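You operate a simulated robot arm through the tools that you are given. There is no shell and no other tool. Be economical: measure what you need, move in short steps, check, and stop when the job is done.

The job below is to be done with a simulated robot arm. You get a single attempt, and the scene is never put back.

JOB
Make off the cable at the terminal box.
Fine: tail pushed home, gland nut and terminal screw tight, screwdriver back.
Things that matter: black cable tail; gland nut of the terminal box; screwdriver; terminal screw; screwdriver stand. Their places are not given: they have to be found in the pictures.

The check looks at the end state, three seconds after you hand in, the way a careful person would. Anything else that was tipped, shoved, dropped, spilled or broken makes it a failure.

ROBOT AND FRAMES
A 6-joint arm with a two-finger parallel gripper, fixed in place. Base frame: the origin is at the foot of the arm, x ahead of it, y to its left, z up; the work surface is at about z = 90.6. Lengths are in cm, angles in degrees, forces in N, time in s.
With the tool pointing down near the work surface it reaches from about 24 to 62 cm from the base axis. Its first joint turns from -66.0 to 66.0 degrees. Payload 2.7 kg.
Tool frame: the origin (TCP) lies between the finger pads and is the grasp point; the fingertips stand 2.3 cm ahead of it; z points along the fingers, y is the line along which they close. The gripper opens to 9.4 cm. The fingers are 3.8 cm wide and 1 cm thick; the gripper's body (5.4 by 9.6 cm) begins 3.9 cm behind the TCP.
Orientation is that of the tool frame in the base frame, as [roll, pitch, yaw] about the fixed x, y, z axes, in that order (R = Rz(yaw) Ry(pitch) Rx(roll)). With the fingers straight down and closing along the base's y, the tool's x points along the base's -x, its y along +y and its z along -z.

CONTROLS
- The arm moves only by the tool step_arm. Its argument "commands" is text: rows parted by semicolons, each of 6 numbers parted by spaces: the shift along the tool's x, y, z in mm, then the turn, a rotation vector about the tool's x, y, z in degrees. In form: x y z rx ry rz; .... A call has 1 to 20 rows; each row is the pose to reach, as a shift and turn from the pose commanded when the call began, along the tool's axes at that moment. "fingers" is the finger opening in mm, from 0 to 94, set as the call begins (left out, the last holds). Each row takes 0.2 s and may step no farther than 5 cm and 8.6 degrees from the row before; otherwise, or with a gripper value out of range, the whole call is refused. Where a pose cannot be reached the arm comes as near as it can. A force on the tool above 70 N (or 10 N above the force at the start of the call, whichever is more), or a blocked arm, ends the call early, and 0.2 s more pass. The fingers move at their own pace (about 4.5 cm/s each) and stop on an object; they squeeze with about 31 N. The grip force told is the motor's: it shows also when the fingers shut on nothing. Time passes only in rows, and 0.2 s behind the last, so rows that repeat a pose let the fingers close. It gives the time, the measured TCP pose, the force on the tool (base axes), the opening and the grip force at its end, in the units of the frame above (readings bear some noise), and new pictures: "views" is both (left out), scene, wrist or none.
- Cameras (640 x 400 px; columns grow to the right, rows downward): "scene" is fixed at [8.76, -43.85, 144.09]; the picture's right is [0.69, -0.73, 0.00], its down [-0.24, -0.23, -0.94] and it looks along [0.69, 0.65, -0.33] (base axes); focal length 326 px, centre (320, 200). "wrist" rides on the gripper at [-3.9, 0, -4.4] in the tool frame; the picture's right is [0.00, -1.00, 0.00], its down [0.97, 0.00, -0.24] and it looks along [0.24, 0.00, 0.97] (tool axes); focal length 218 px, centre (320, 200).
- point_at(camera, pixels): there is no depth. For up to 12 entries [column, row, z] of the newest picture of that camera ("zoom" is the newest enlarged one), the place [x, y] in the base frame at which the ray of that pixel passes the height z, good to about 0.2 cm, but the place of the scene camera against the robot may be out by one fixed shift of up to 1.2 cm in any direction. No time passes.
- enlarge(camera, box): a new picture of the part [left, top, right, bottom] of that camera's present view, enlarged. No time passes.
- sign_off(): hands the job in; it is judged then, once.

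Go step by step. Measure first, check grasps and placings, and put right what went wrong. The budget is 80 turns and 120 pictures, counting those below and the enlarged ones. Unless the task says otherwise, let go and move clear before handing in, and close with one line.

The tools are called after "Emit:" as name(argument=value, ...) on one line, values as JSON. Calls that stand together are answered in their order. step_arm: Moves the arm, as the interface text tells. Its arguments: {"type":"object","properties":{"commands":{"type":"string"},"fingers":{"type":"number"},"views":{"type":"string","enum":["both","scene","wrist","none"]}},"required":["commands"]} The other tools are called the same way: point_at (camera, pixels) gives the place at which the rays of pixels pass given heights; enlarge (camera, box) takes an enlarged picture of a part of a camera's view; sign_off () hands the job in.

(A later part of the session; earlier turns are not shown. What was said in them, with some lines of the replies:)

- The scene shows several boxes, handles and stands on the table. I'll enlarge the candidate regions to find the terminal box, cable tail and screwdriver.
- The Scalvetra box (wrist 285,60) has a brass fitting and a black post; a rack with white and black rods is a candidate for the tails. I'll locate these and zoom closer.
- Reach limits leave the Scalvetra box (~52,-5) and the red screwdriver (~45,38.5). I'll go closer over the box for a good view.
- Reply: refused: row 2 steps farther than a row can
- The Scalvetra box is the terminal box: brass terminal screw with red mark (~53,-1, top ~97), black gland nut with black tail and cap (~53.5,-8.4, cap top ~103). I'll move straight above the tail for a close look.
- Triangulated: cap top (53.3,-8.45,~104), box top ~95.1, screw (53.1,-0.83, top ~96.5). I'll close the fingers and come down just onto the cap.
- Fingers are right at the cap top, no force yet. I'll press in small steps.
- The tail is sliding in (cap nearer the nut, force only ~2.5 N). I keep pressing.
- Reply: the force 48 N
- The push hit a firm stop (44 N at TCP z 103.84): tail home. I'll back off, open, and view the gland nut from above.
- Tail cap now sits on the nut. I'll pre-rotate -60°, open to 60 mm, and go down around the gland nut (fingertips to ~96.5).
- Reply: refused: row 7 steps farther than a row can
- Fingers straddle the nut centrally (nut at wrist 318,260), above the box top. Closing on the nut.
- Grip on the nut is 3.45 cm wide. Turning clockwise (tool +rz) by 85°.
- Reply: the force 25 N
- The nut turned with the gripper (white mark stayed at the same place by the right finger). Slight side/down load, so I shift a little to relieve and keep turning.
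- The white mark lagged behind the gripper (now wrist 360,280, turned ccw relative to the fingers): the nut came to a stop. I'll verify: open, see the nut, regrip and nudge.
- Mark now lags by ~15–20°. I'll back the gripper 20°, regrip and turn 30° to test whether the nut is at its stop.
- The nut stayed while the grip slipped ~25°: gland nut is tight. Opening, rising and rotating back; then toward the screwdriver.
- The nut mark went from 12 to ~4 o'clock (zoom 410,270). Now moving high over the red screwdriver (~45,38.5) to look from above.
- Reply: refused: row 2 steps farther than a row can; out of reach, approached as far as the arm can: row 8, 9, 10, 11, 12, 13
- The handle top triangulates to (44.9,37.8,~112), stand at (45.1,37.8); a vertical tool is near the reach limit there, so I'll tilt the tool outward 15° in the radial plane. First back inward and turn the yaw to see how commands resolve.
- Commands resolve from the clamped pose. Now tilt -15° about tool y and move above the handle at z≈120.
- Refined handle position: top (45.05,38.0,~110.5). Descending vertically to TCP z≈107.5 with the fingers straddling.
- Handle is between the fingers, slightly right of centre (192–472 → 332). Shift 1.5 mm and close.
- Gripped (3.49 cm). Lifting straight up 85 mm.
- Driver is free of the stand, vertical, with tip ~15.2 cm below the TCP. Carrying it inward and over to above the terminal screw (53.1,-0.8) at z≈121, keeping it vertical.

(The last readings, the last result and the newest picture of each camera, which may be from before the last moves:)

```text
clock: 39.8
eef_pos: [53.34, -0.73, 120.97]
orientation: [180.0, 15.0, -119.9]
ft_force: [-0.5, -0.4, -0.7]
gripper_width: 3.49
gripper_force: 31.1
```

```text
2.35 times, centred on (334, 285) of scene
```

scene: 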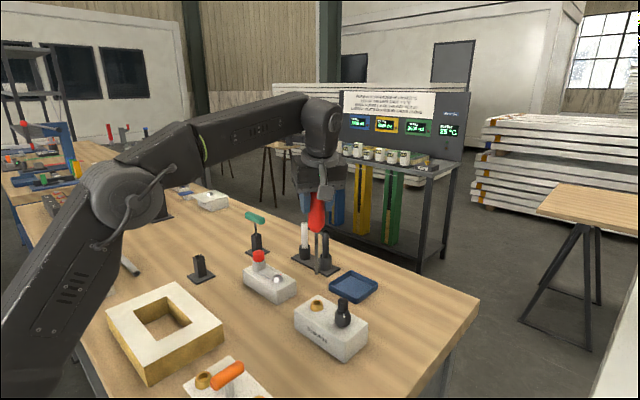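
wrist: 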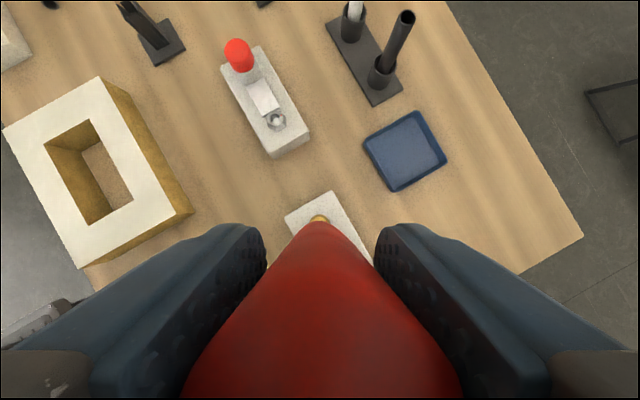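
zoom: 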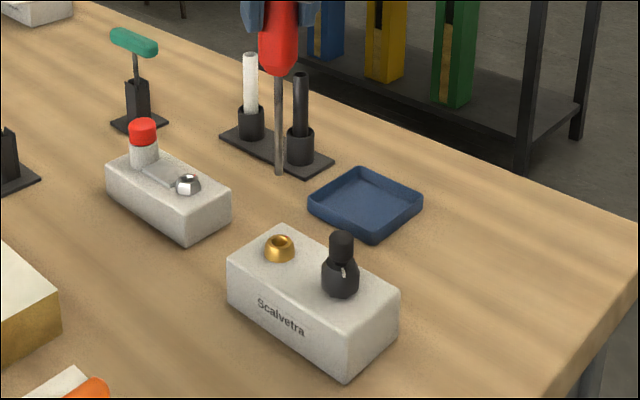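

Driver above the screw. Correcting to (53.08,-0.83) and lowering until the tip is ~1 cm above the recess.

Emit:
step_arm(commands="2 1.75 0 0 0 0;11 1.75 34 0 0 0;20.5 1.75 68.5 0 0 0;23.3 1.75 78.7 0 0 0;23.3 1.75 78.7 0 0 0", views="both")

Emit:
enlarge(camera="scene", box=[294, 274, 342, 319])

```text
clock: 41.0
eef_pos: [53.0, -0.97, 112.7]
orientation: [180.0, 15.0, -119.8]
ft_force: [0.2, -0.3, 0.7]
gripper_width: 3.47
gripper_force: 30.5
```

scene: 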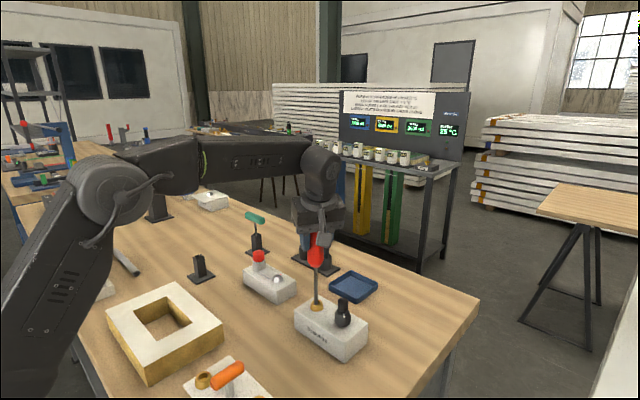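
wrist: 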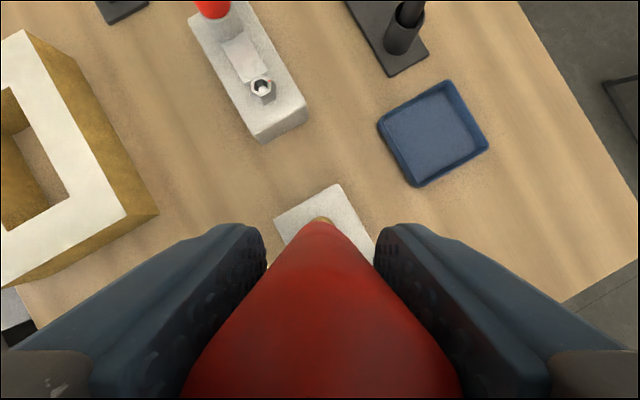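

```text
8.89 times, centred on (318, 296) of scene
```

zoom: 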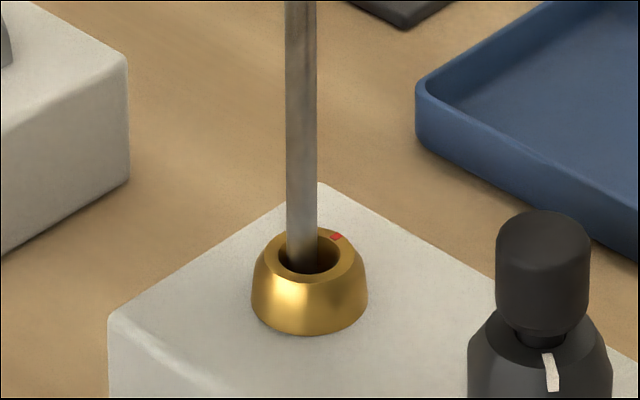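

Shank is over the hole, ~1.5 mm left of its centre in the zoom (302 vs 310). Small correction, then press down gently.

Emit:
step_arm(commands="0.5 -1.7 -0.1 0 0 0;1 -1.7 1.8 0 0 0;1.5 -1.7 3.8 0 0 0;2 -1.7 5.7 0 0 0;2 -1.7 5.7 0 0 0", views="scene")

Emit:
enlarge(camera="scene", box=[294, 274, 342, 319])

```text
clock: 42.2
eef_pos: [53.04, -1.02, 112.46]
orientation: [-179.7, 15.2, -119.8]
ft_force: [-4.8, 2.5, 30.7]
gripper_width: 3.49
gripper_force: 30.8
```

scene: 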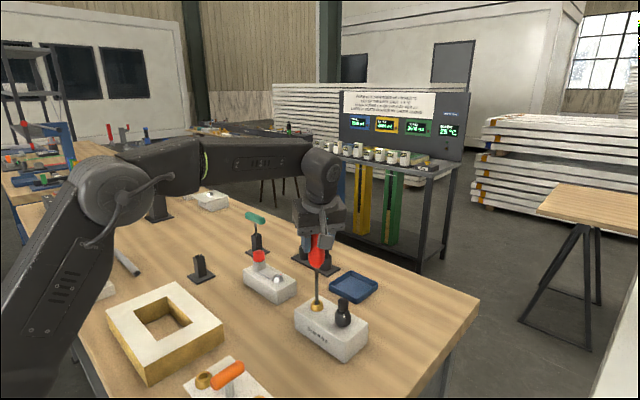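

```text
8.89 times, centred on (318, 296) of scene
```

zoom: 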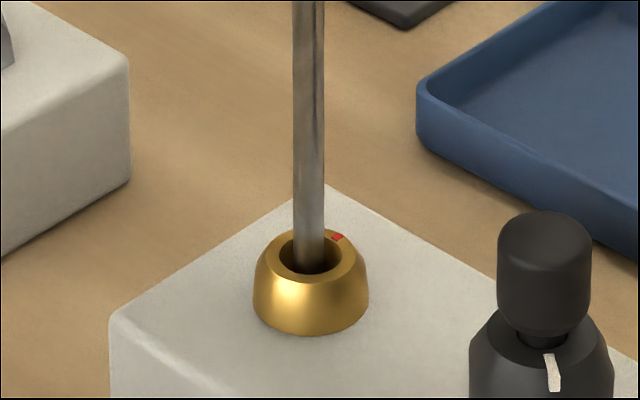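

Tip is seated in the recess (30 N at TCP z 112.46, shank centred at zoom 308). Turning clockwise 64° about the driver axis.

Emit:
step_arm(commands="0 0 0 2.07 0 7.73;0 0 0 4.14 0 15.46;0 0 0 6.2 0 23.2;0 0 0 8.3 0 30.9;0 0 0 10.36 0 38.6;0 0 0 12.4 0 46.4;0 0 0 14.5 0 54.1;0 0 0 16.6 0 61.8;0 0 0 16.6 0 61.8", views="scene")

Emit:
enlarge(camera="scene", box=[294, 274, 342, 319])

```text
clock: 44.2
eef_pos: [52.98, -1.03, 112.44]
orientation: [-180.0, 15.4, 176.1]
ft_force: [0.8, -1.6, 25.2]
gripper_width: 3.44
gripper_force: 31.5
```

scene: 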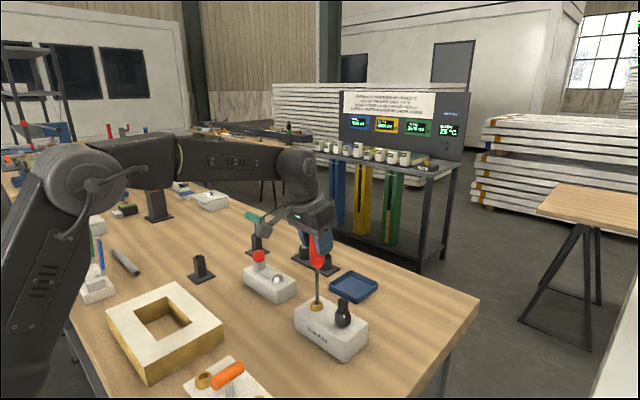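

```text
8.89 times, centred on (318, 296) of scene
```

zoom: 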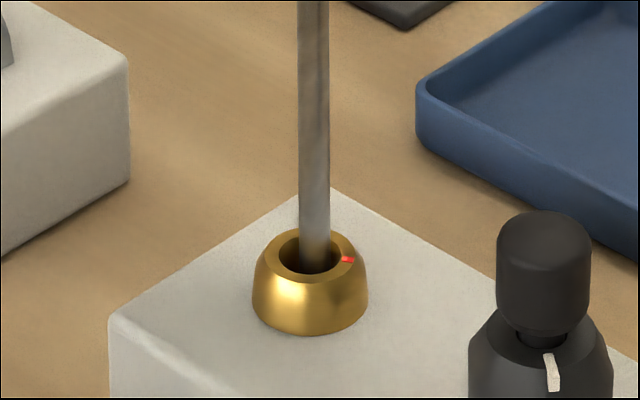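

The red mark moved clockwise (337,237 → 348,259): the screw turns with the driver. Continuing 80°.

Emit:
step_arm(commands="0 0 0 2.07 0 7.73;0 0 0 4.14 0 15.46;0 0 0 6.2 0 23.2;0 0 0 8.3 0 30.9;0 0 0 10.36 0 38.6;0 0 0 12.4 0 46.4;0 0 0 14.5 0 54.1;0 0 0 16.6 0 61.8;0 0 0 18.6 0 69.5;0 0 0 20.7 0 77.3;0 0 0 20.7 0 77.3", views="scene")

Emit:
enlarge(camera="scene", box=[294, 274, 342, 319])

```text
clock: 46.6
eef_pos: [52.93, -0.82, 112.36]
orientation: [179.6, 15.0, 95.9]
ft_force: [-0.6, 2.5, 28.3]
gripper_width: 3.45
gripper_force: 31.0
```

scene: 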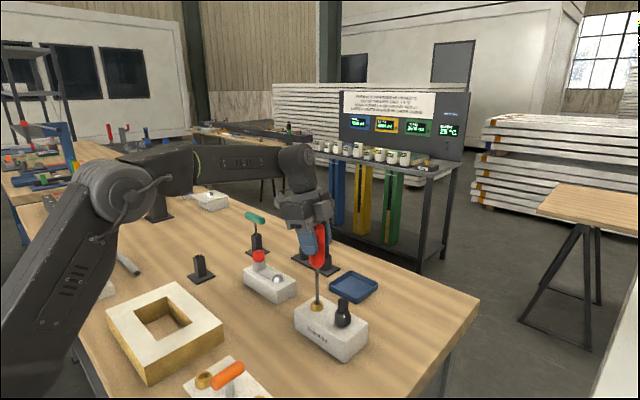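

```text
8.89 times, centred on (318, 296) of scene
```

zoom: 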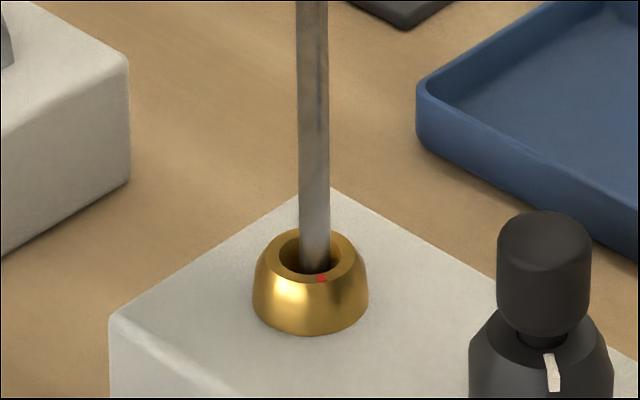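

The mark went to the front (320,278), ~122° total versus 144° commanded, suggesting a stop. I'll turn 25° more to confirm.

Emit:
step_arm(commands="0 0 0 2.07 0 7.73;0 0 0 4.14 0 15.46;0 0 0 6.2 0 23.2;0 0 0 6.5 0 24.2;0 0 0 6.5 0 24.2", views="scene")

Emit:
enlarge(camera="scene", box=[294, 274, 342, 319])

```text
clock: 47.8
eef_pos: [52.83, -0.93, 112.25]
orientation: [179.7, 15.0, 70.9]
ft_force: [3.3, 3.6, 26.1]
gripper_width: 3.42
gripper_force: 31.0
```

scene: 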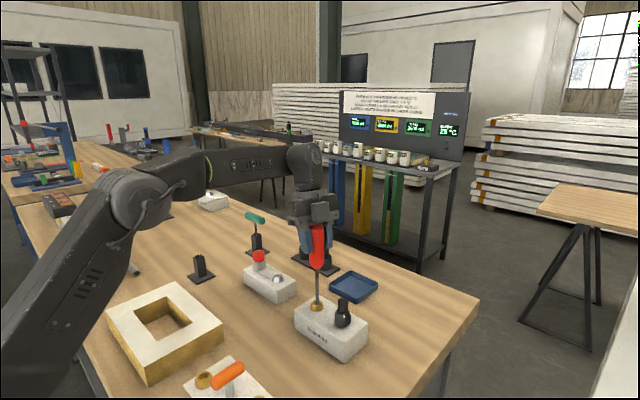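

```text
8.89 times, centred on (318, 296) of scene
```

zoom: 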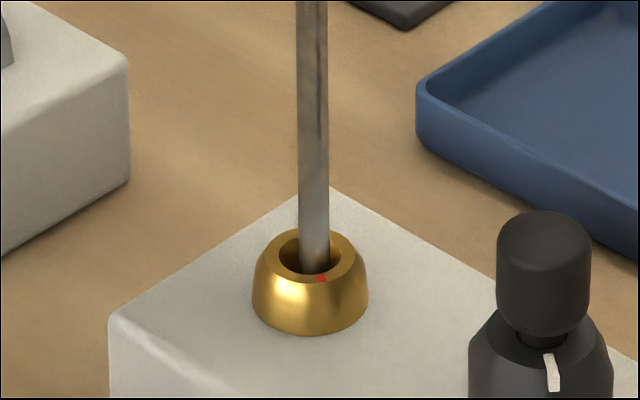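

The mark did not move while the driver slipped: the screw is tight. Lifting straight out, then inward.

Emit:
step_arm(commands="-2.6 0 -9.7 0 0 0;-8 0 -30 0 0 0;-15.5 0 -58 0 0 0;-30 -35 -64.5 0 0 0;-44 -70 -71 0 0 0;-58 -104 -77.6 0 0 0;-58 -104 -77.6 0 0 0", views="scene")

Emit:
enlarge(camera="scene", box=[230, 170, 380, 370])

```text
clock: 49.4
eef_pos: [41.91, -1.01, 120.89]
orientation: [180.0, 15.0, 71.2]
ft_force: [-0.3, -0.2, -1.1]
gripper_width: 3.42
gripper_force: 31.2
```

scene: 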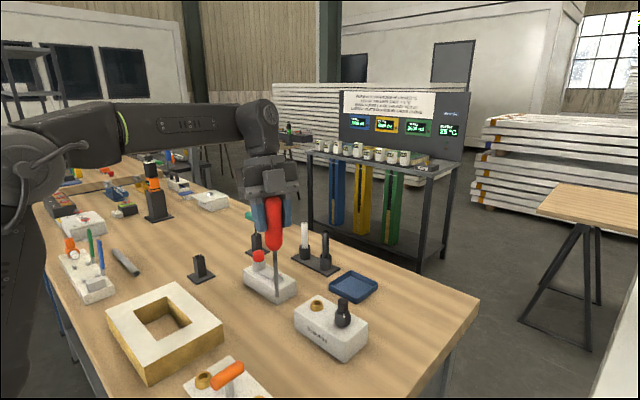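

```text
2.00 times, centred on (305, 270) of scene
```

zoom: 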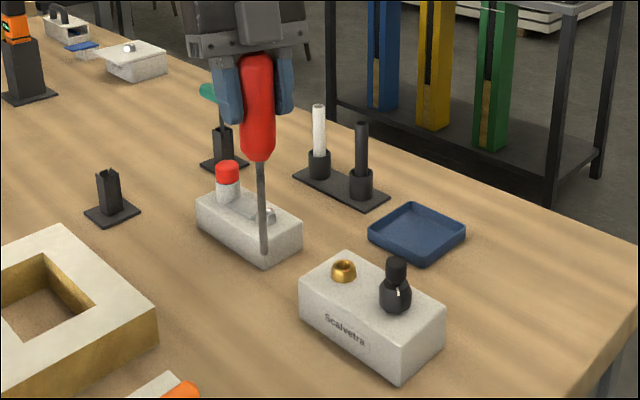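

Driver out cleanly, vertical. Rotating back 149° while travelling to (40,30,121).

Emit:
step_arm(commands="15.4 -6.6 -4.2 -2.145 0 -8;30.8 -13.2 -8.4 -4.29 0 -16;46.2 -19.8 -12.6 -6.435 0 -24;61.6 -26.4 -16.8 -8.58 0 -32;77 -33 -21 -10.725 0 -40;92.4 -39.6 -25.2 -12.87 0 -48;107.8 -46.2 -29.4 -15.015 0 -56;123.2 -52.8 -33.6 -17.16 0 -64;138.6 -59.4 -37.8 -19.305 0 -72;154 -66 -42 -21.45 0 -80;169.4 -72.6 -46.2 -23.595 0 -88;184.8 -79.2 -50.4 -25.74 0 -96;200.2 -85.8 -54.6 -27.885 0 -104;215.6 -92.4 -58.8 -30.03 0 -112;231 -99 -63 -32.175 0 -120;246.4 -105.6 -67.2 -34.32 0 -128;261.8 -112.2 -71.4 -36.465 0 -136;277 -119 -75.4 -38.6 0 -144;277 -119 -75.4 -38.6 0 -144", views="scene")

Emit:
enlarge(camera="scene", box=[140, 140, 268, 300])

```text
clock: 53.4
eef_pos: [39.98, 30.28, 121.01]
orientation: [180.0, 15.0, -139.8]
ft_force: [-0.2, -0.7, -1.0]
gripper_width: 3.43
gripper_force: 30.9
```

scene: 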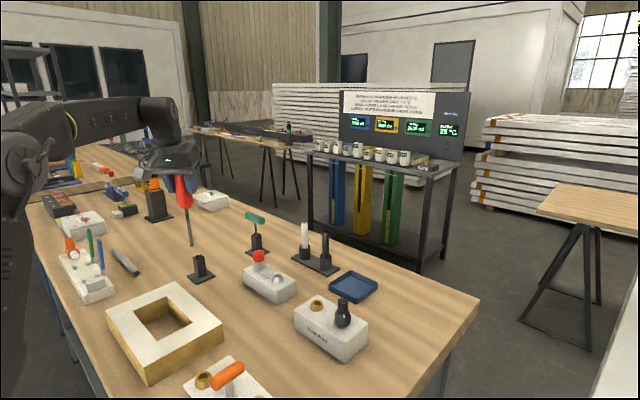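

```text
2.50 times, centred on (204, 220) of scene
```

zoom: 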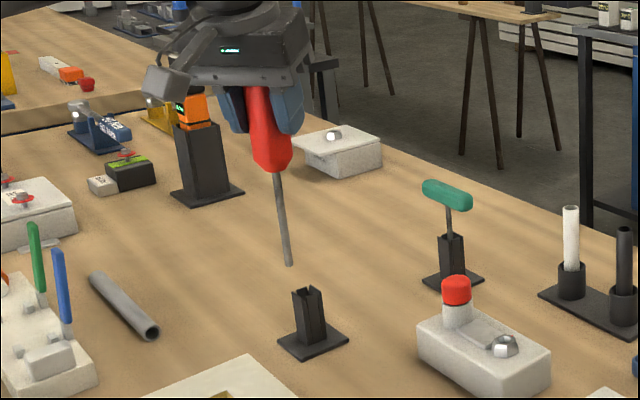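

Driver still vertical. Moving above the stand (45.0,37.97) at TCP z≈116.5, tip ~4 cm above the stand.

Emit:
step_arm(commands="-25 9 22 0 0 0;-49 17.6 44 0 0 0;-73.3 26.4 66.2 0 0 0;-73.3 26.4 66.2 0 0 0;-73.3 26.4 66.2 0 0 0", views="both")

Emit:
enlarge(camera="scene", box=[160, 190, 240, 290])

```text
clock: 54.6
eef_pos: [44.89, 37.71, 116.64]
orientation: [-180.0, 15.0, -139.8]
ft_force: [-0.3, 0.2, -1.6]
gripper_width: 3.42
gripper_force: 31.3
```

scene: 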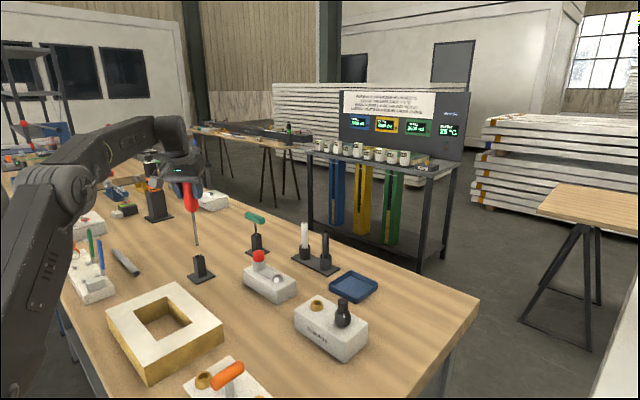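
wrist: 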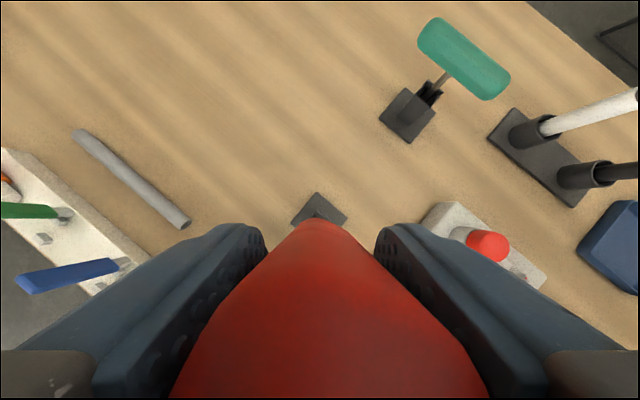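

```text
4.00 times, centred on (200, 240) of scene
```

zoom: 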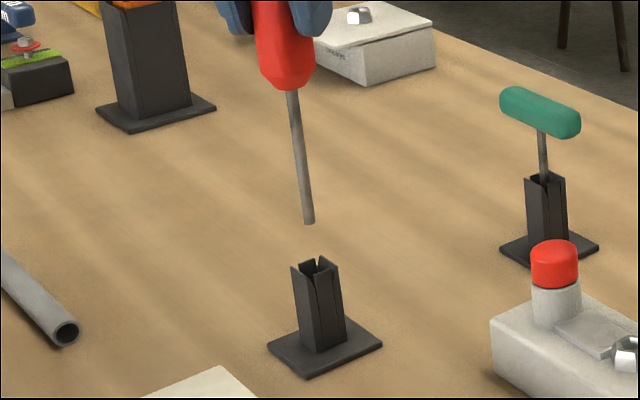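

Shank projects onto the stand opening (zoom ~315). I'll take two more pose readings to average out noise before inserting.

Emit:
step_arm(commands="0 0 0 0 0 0", views="none")

Emit:
step_arm(commands="0 0 0 0 0 0", views="none")

Emit:
step_arm(commands="0 0 0 0 0 0", views="none")

```text
clock: 55.0
eef_pos: [44.9, 37.71, 116.75]
orientation: [-180.0, 15.1, -139.8]
ft_force: [-0.2, -1.1, -2.0]
gripper_width: 3.38
gripper_force: 30.6
```

```text
clock: 55.4
eef_pos: [44.93, 37.74, 116.61]
orientation: [-180.0, 15.0, -139.8]
ft_force: [-0.1, 0.0, -1.6]
gripper_width: 3.44
gripper_force: 31.4
```

```text
clock: 55.8
eef_pos: [44.96, 37.61, 116.66]
orientation: [-180.0, 15.1, -139.7]
ft_force: [-0.1, -0.1, -0.6]
gripper_width: 3.4
gripper_force: 31.0
```

Average (44.92,37.69); shift ~2 mm outward and lower 55 mm so the tip just enters the stand.

Emit:
step_arm(commands="-1.9 0 0.5 0 0 0;4 0 24 0 0 0;9 0 41 0 0 0;12.3 0 53.6 0 0 0;12.3 0 53.6 0 0 0", views="scene")

Emit:
enlarge(camera="scene", box=[180, 230, 228, 290])

```text
clock: 57.0
eef_pos: [45.12, 37.84, 111.14]
orientation: [180.0, 14.9, -139.8]
ft_force: [-4.9, -1.0, -0.6]
gripper_width: 3.4
gripper_force: 30.7
```

scene: 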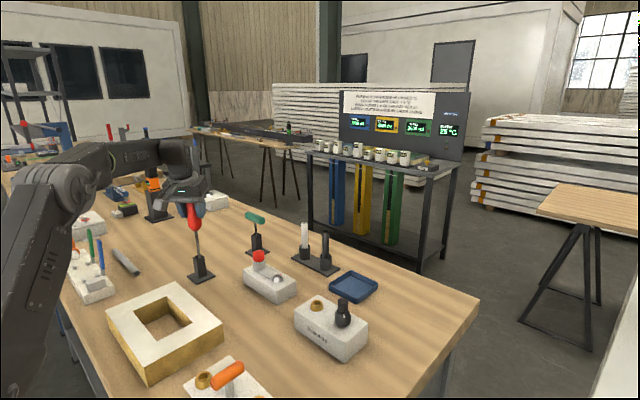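

```text
6.67 times, centred on (204, 260) of scene
```

zoom: 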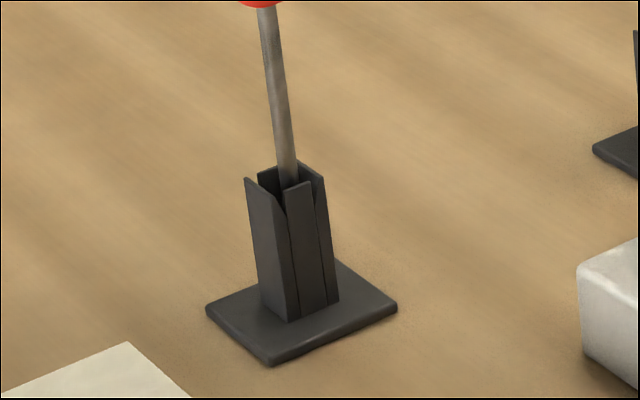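

Tip is inside the stand; slight wall contact (-4.9 N in x), so I shift 1.5 mm back and lower further.

Emit:
step_arm(commands="1.1 1 -0.3 0 0 0;3.7 1 9.4 0 0 0;6.3 1 19 0 0 0;8.9 1 28.7 0 0 0;10 1 32.6 0 0 0;10 1 32.6 0 0 0", views="scene")

Emit:
enlarge(camera="scene", box=[164, 190, 244, 290])

```text
clock: 58.4
eef_pos: [45.08, 37.69, 107.76]
orientation: [-180.0, 15.0, -139.9]
ft_force: [-0.5, -0.6, -2.0]
gripper_width: 3.44
gripper_force: 30.5
```

scene: 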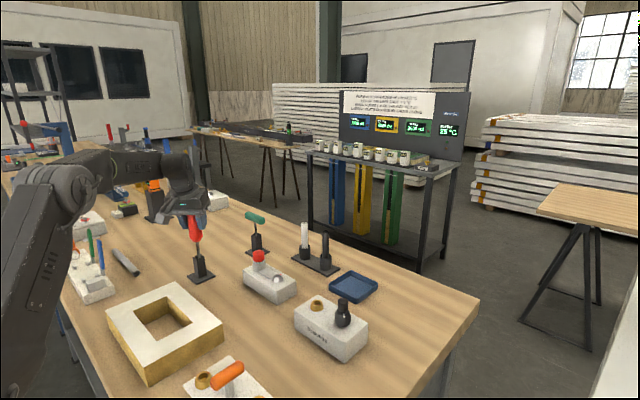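

```text
4.00 times, centred on (204, 240) of scene
```

zoom: 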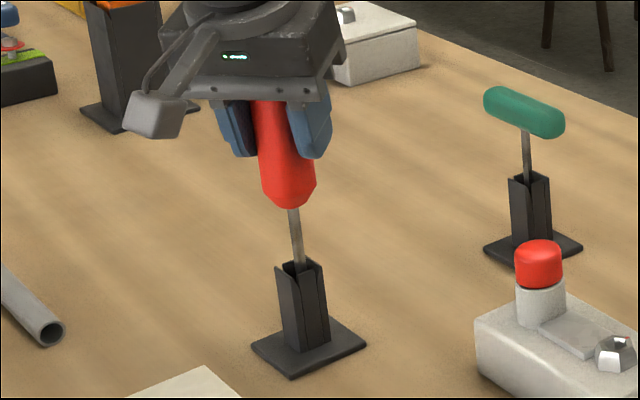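

Going smoothly with no contact yet; lower up to 7 mm more in small steps to feel the bottom.

Emit:
step_arm(commands="0.5 0 2 0 0 0;1 0 3.9 0 0 0;1.3 0 4.9 0 0 0;1.3 0 4.9 0 0 0", views="none")

```text
clock: 59.4
eef_pos: [44.97, 37.95, 107.12]
orientation: [-180.0, 15.0, -139.9]
ft_force: [0.6, -0.7, -0.8]
gripper_width: 3.44
gripper_force: 31.1
```

Emit:
step_arm(commands="0.3 0 1 0 0 0;0.5 0 2 0 0 0;0.8 0 2.9 0 0 0;0.8 0 2.9 0 0 0", views="none")

```text
clock: 60.4
eef_pos: [45.02, 37.98, 107.04]
orientation: [179.9, 15.2, -139.8]
ft_force: [-5.3, -2.2, 13.6]
gripper_width: 3.44
gripper_force: 30.9
```

Bottom reached (13.6 N at z 107.04). Relieve slightly and open the fingers.

Emit:
step_arm(commands="-0.5 0 -2 0 0 0;-0.5 0 -2 0 0 0;-0.5 0 -2 0 0 0;-0.5 0 -2 0 0 0;-0.5 0 -2 0 0 0", fingers=60, views="both")

Emit:
enlarge(camera="scene", box=[164, 190, 244, 290])

```text
clock: 61.6
eef_pos: [45.0, 37.86, 107.07]
orientation: [179.9, 15.0, -139.8]
ft_force: [-0.3, 0.2, 3.9]
gripper_width: 5.98
gripper_force: 0.0
```

scene: 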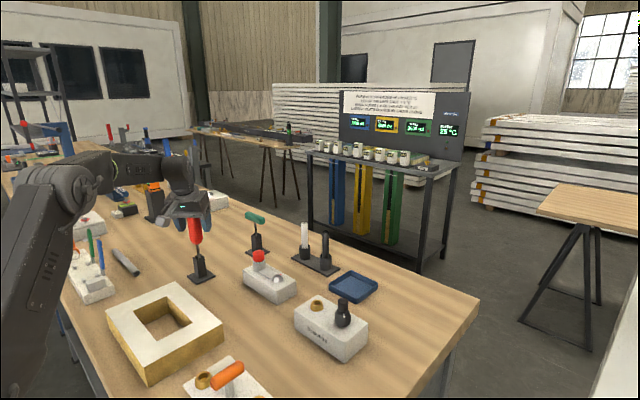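
wrist: 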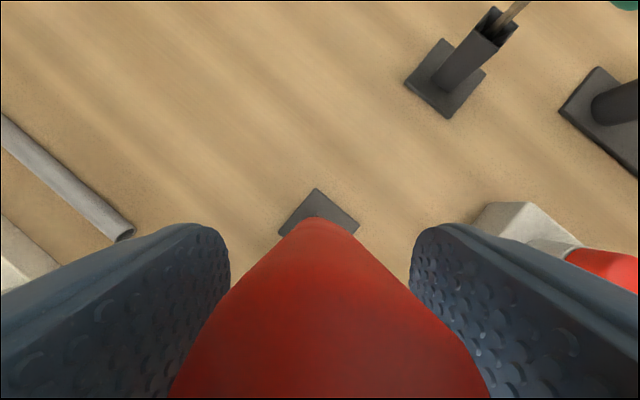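

```text
4.00 times, centred on (204, 240) of scene
```

zoom: 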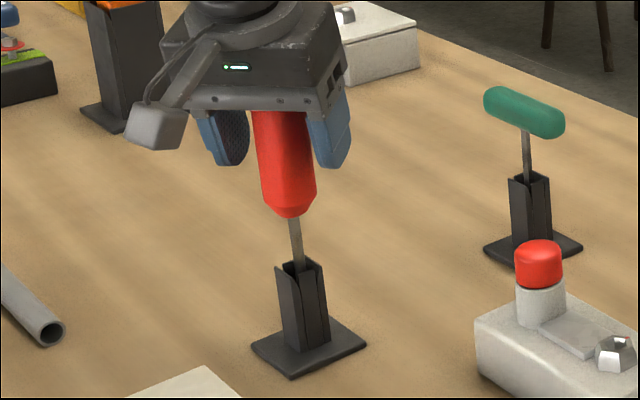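

Released; driver stands in the stand. Opening wider and lifting straight up.

Emit:
step_arm(commands="-1.3 0 -4.8 0 0 0;-5.2 0 -19.3 0 0 0;-10.4 0 -38.6 0 0 0;-18.1 0 -67.6 0 0 0;-25.9 0 -96.6 0 0 0;10 -20 -110 0 0 0;50 -40 -120 0 0 0;90 -60 -130 0 0 0;90 -60 -130 0 0 0", fingers=75, views="both")

Emit:
enlarge(camera="scene", box=[164, 190, 244, 290])

Emit:
enlarge(camera="scene", box=[286, 280, 382, 370])

```text
clock: 63.6
eef_pos: [39.58, 25.53, 117.38]
orientation: [-179.9, 15.0, -139.9]
ft_force: [0.2, -0.8, 0.2]
gripper_width: 7.49
gripper_force: 0.0
```

scene: 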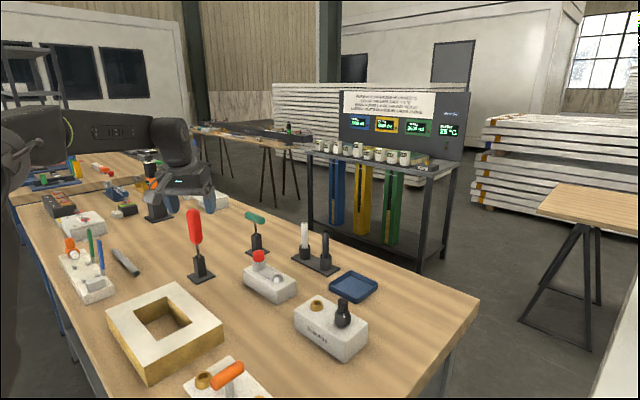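
wrist: 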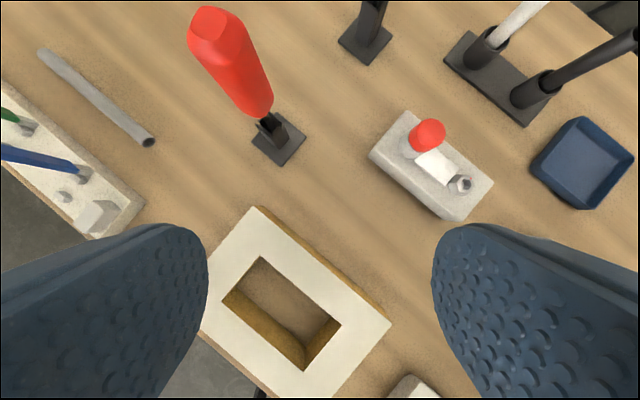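

```text
4.00 times, centred on (204, 240) of scene
```

zoom: 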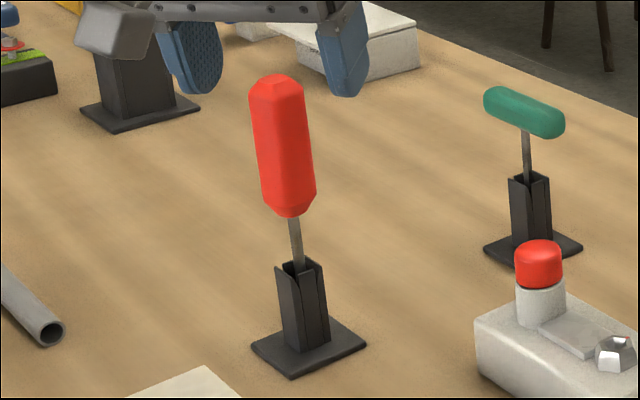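

```text
4.44 times, centred on (334, 325) of scene
```

zoom: 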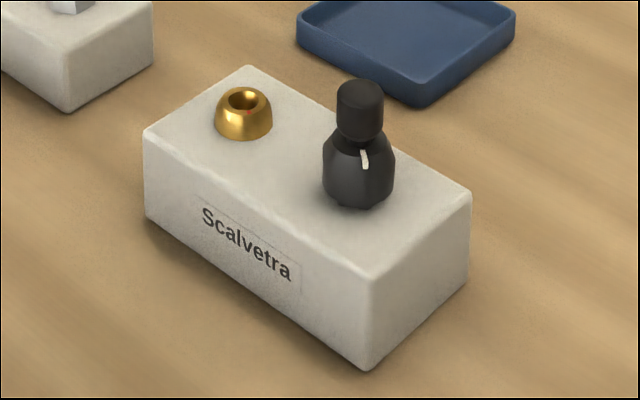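

The screwdriver stands upright in its stand, the tail cap is where it was after the push, the nut and screw marks have both turned to their stops, and the gripper is clear. I'm handing in.

Emit:
sign_off()

```text
The job is handed in.
```

The cable is made off at the terminal box: I pushed the tail home, tightened the gland nut and terminal screw to their stops, and put the screwdriver back in its stand.
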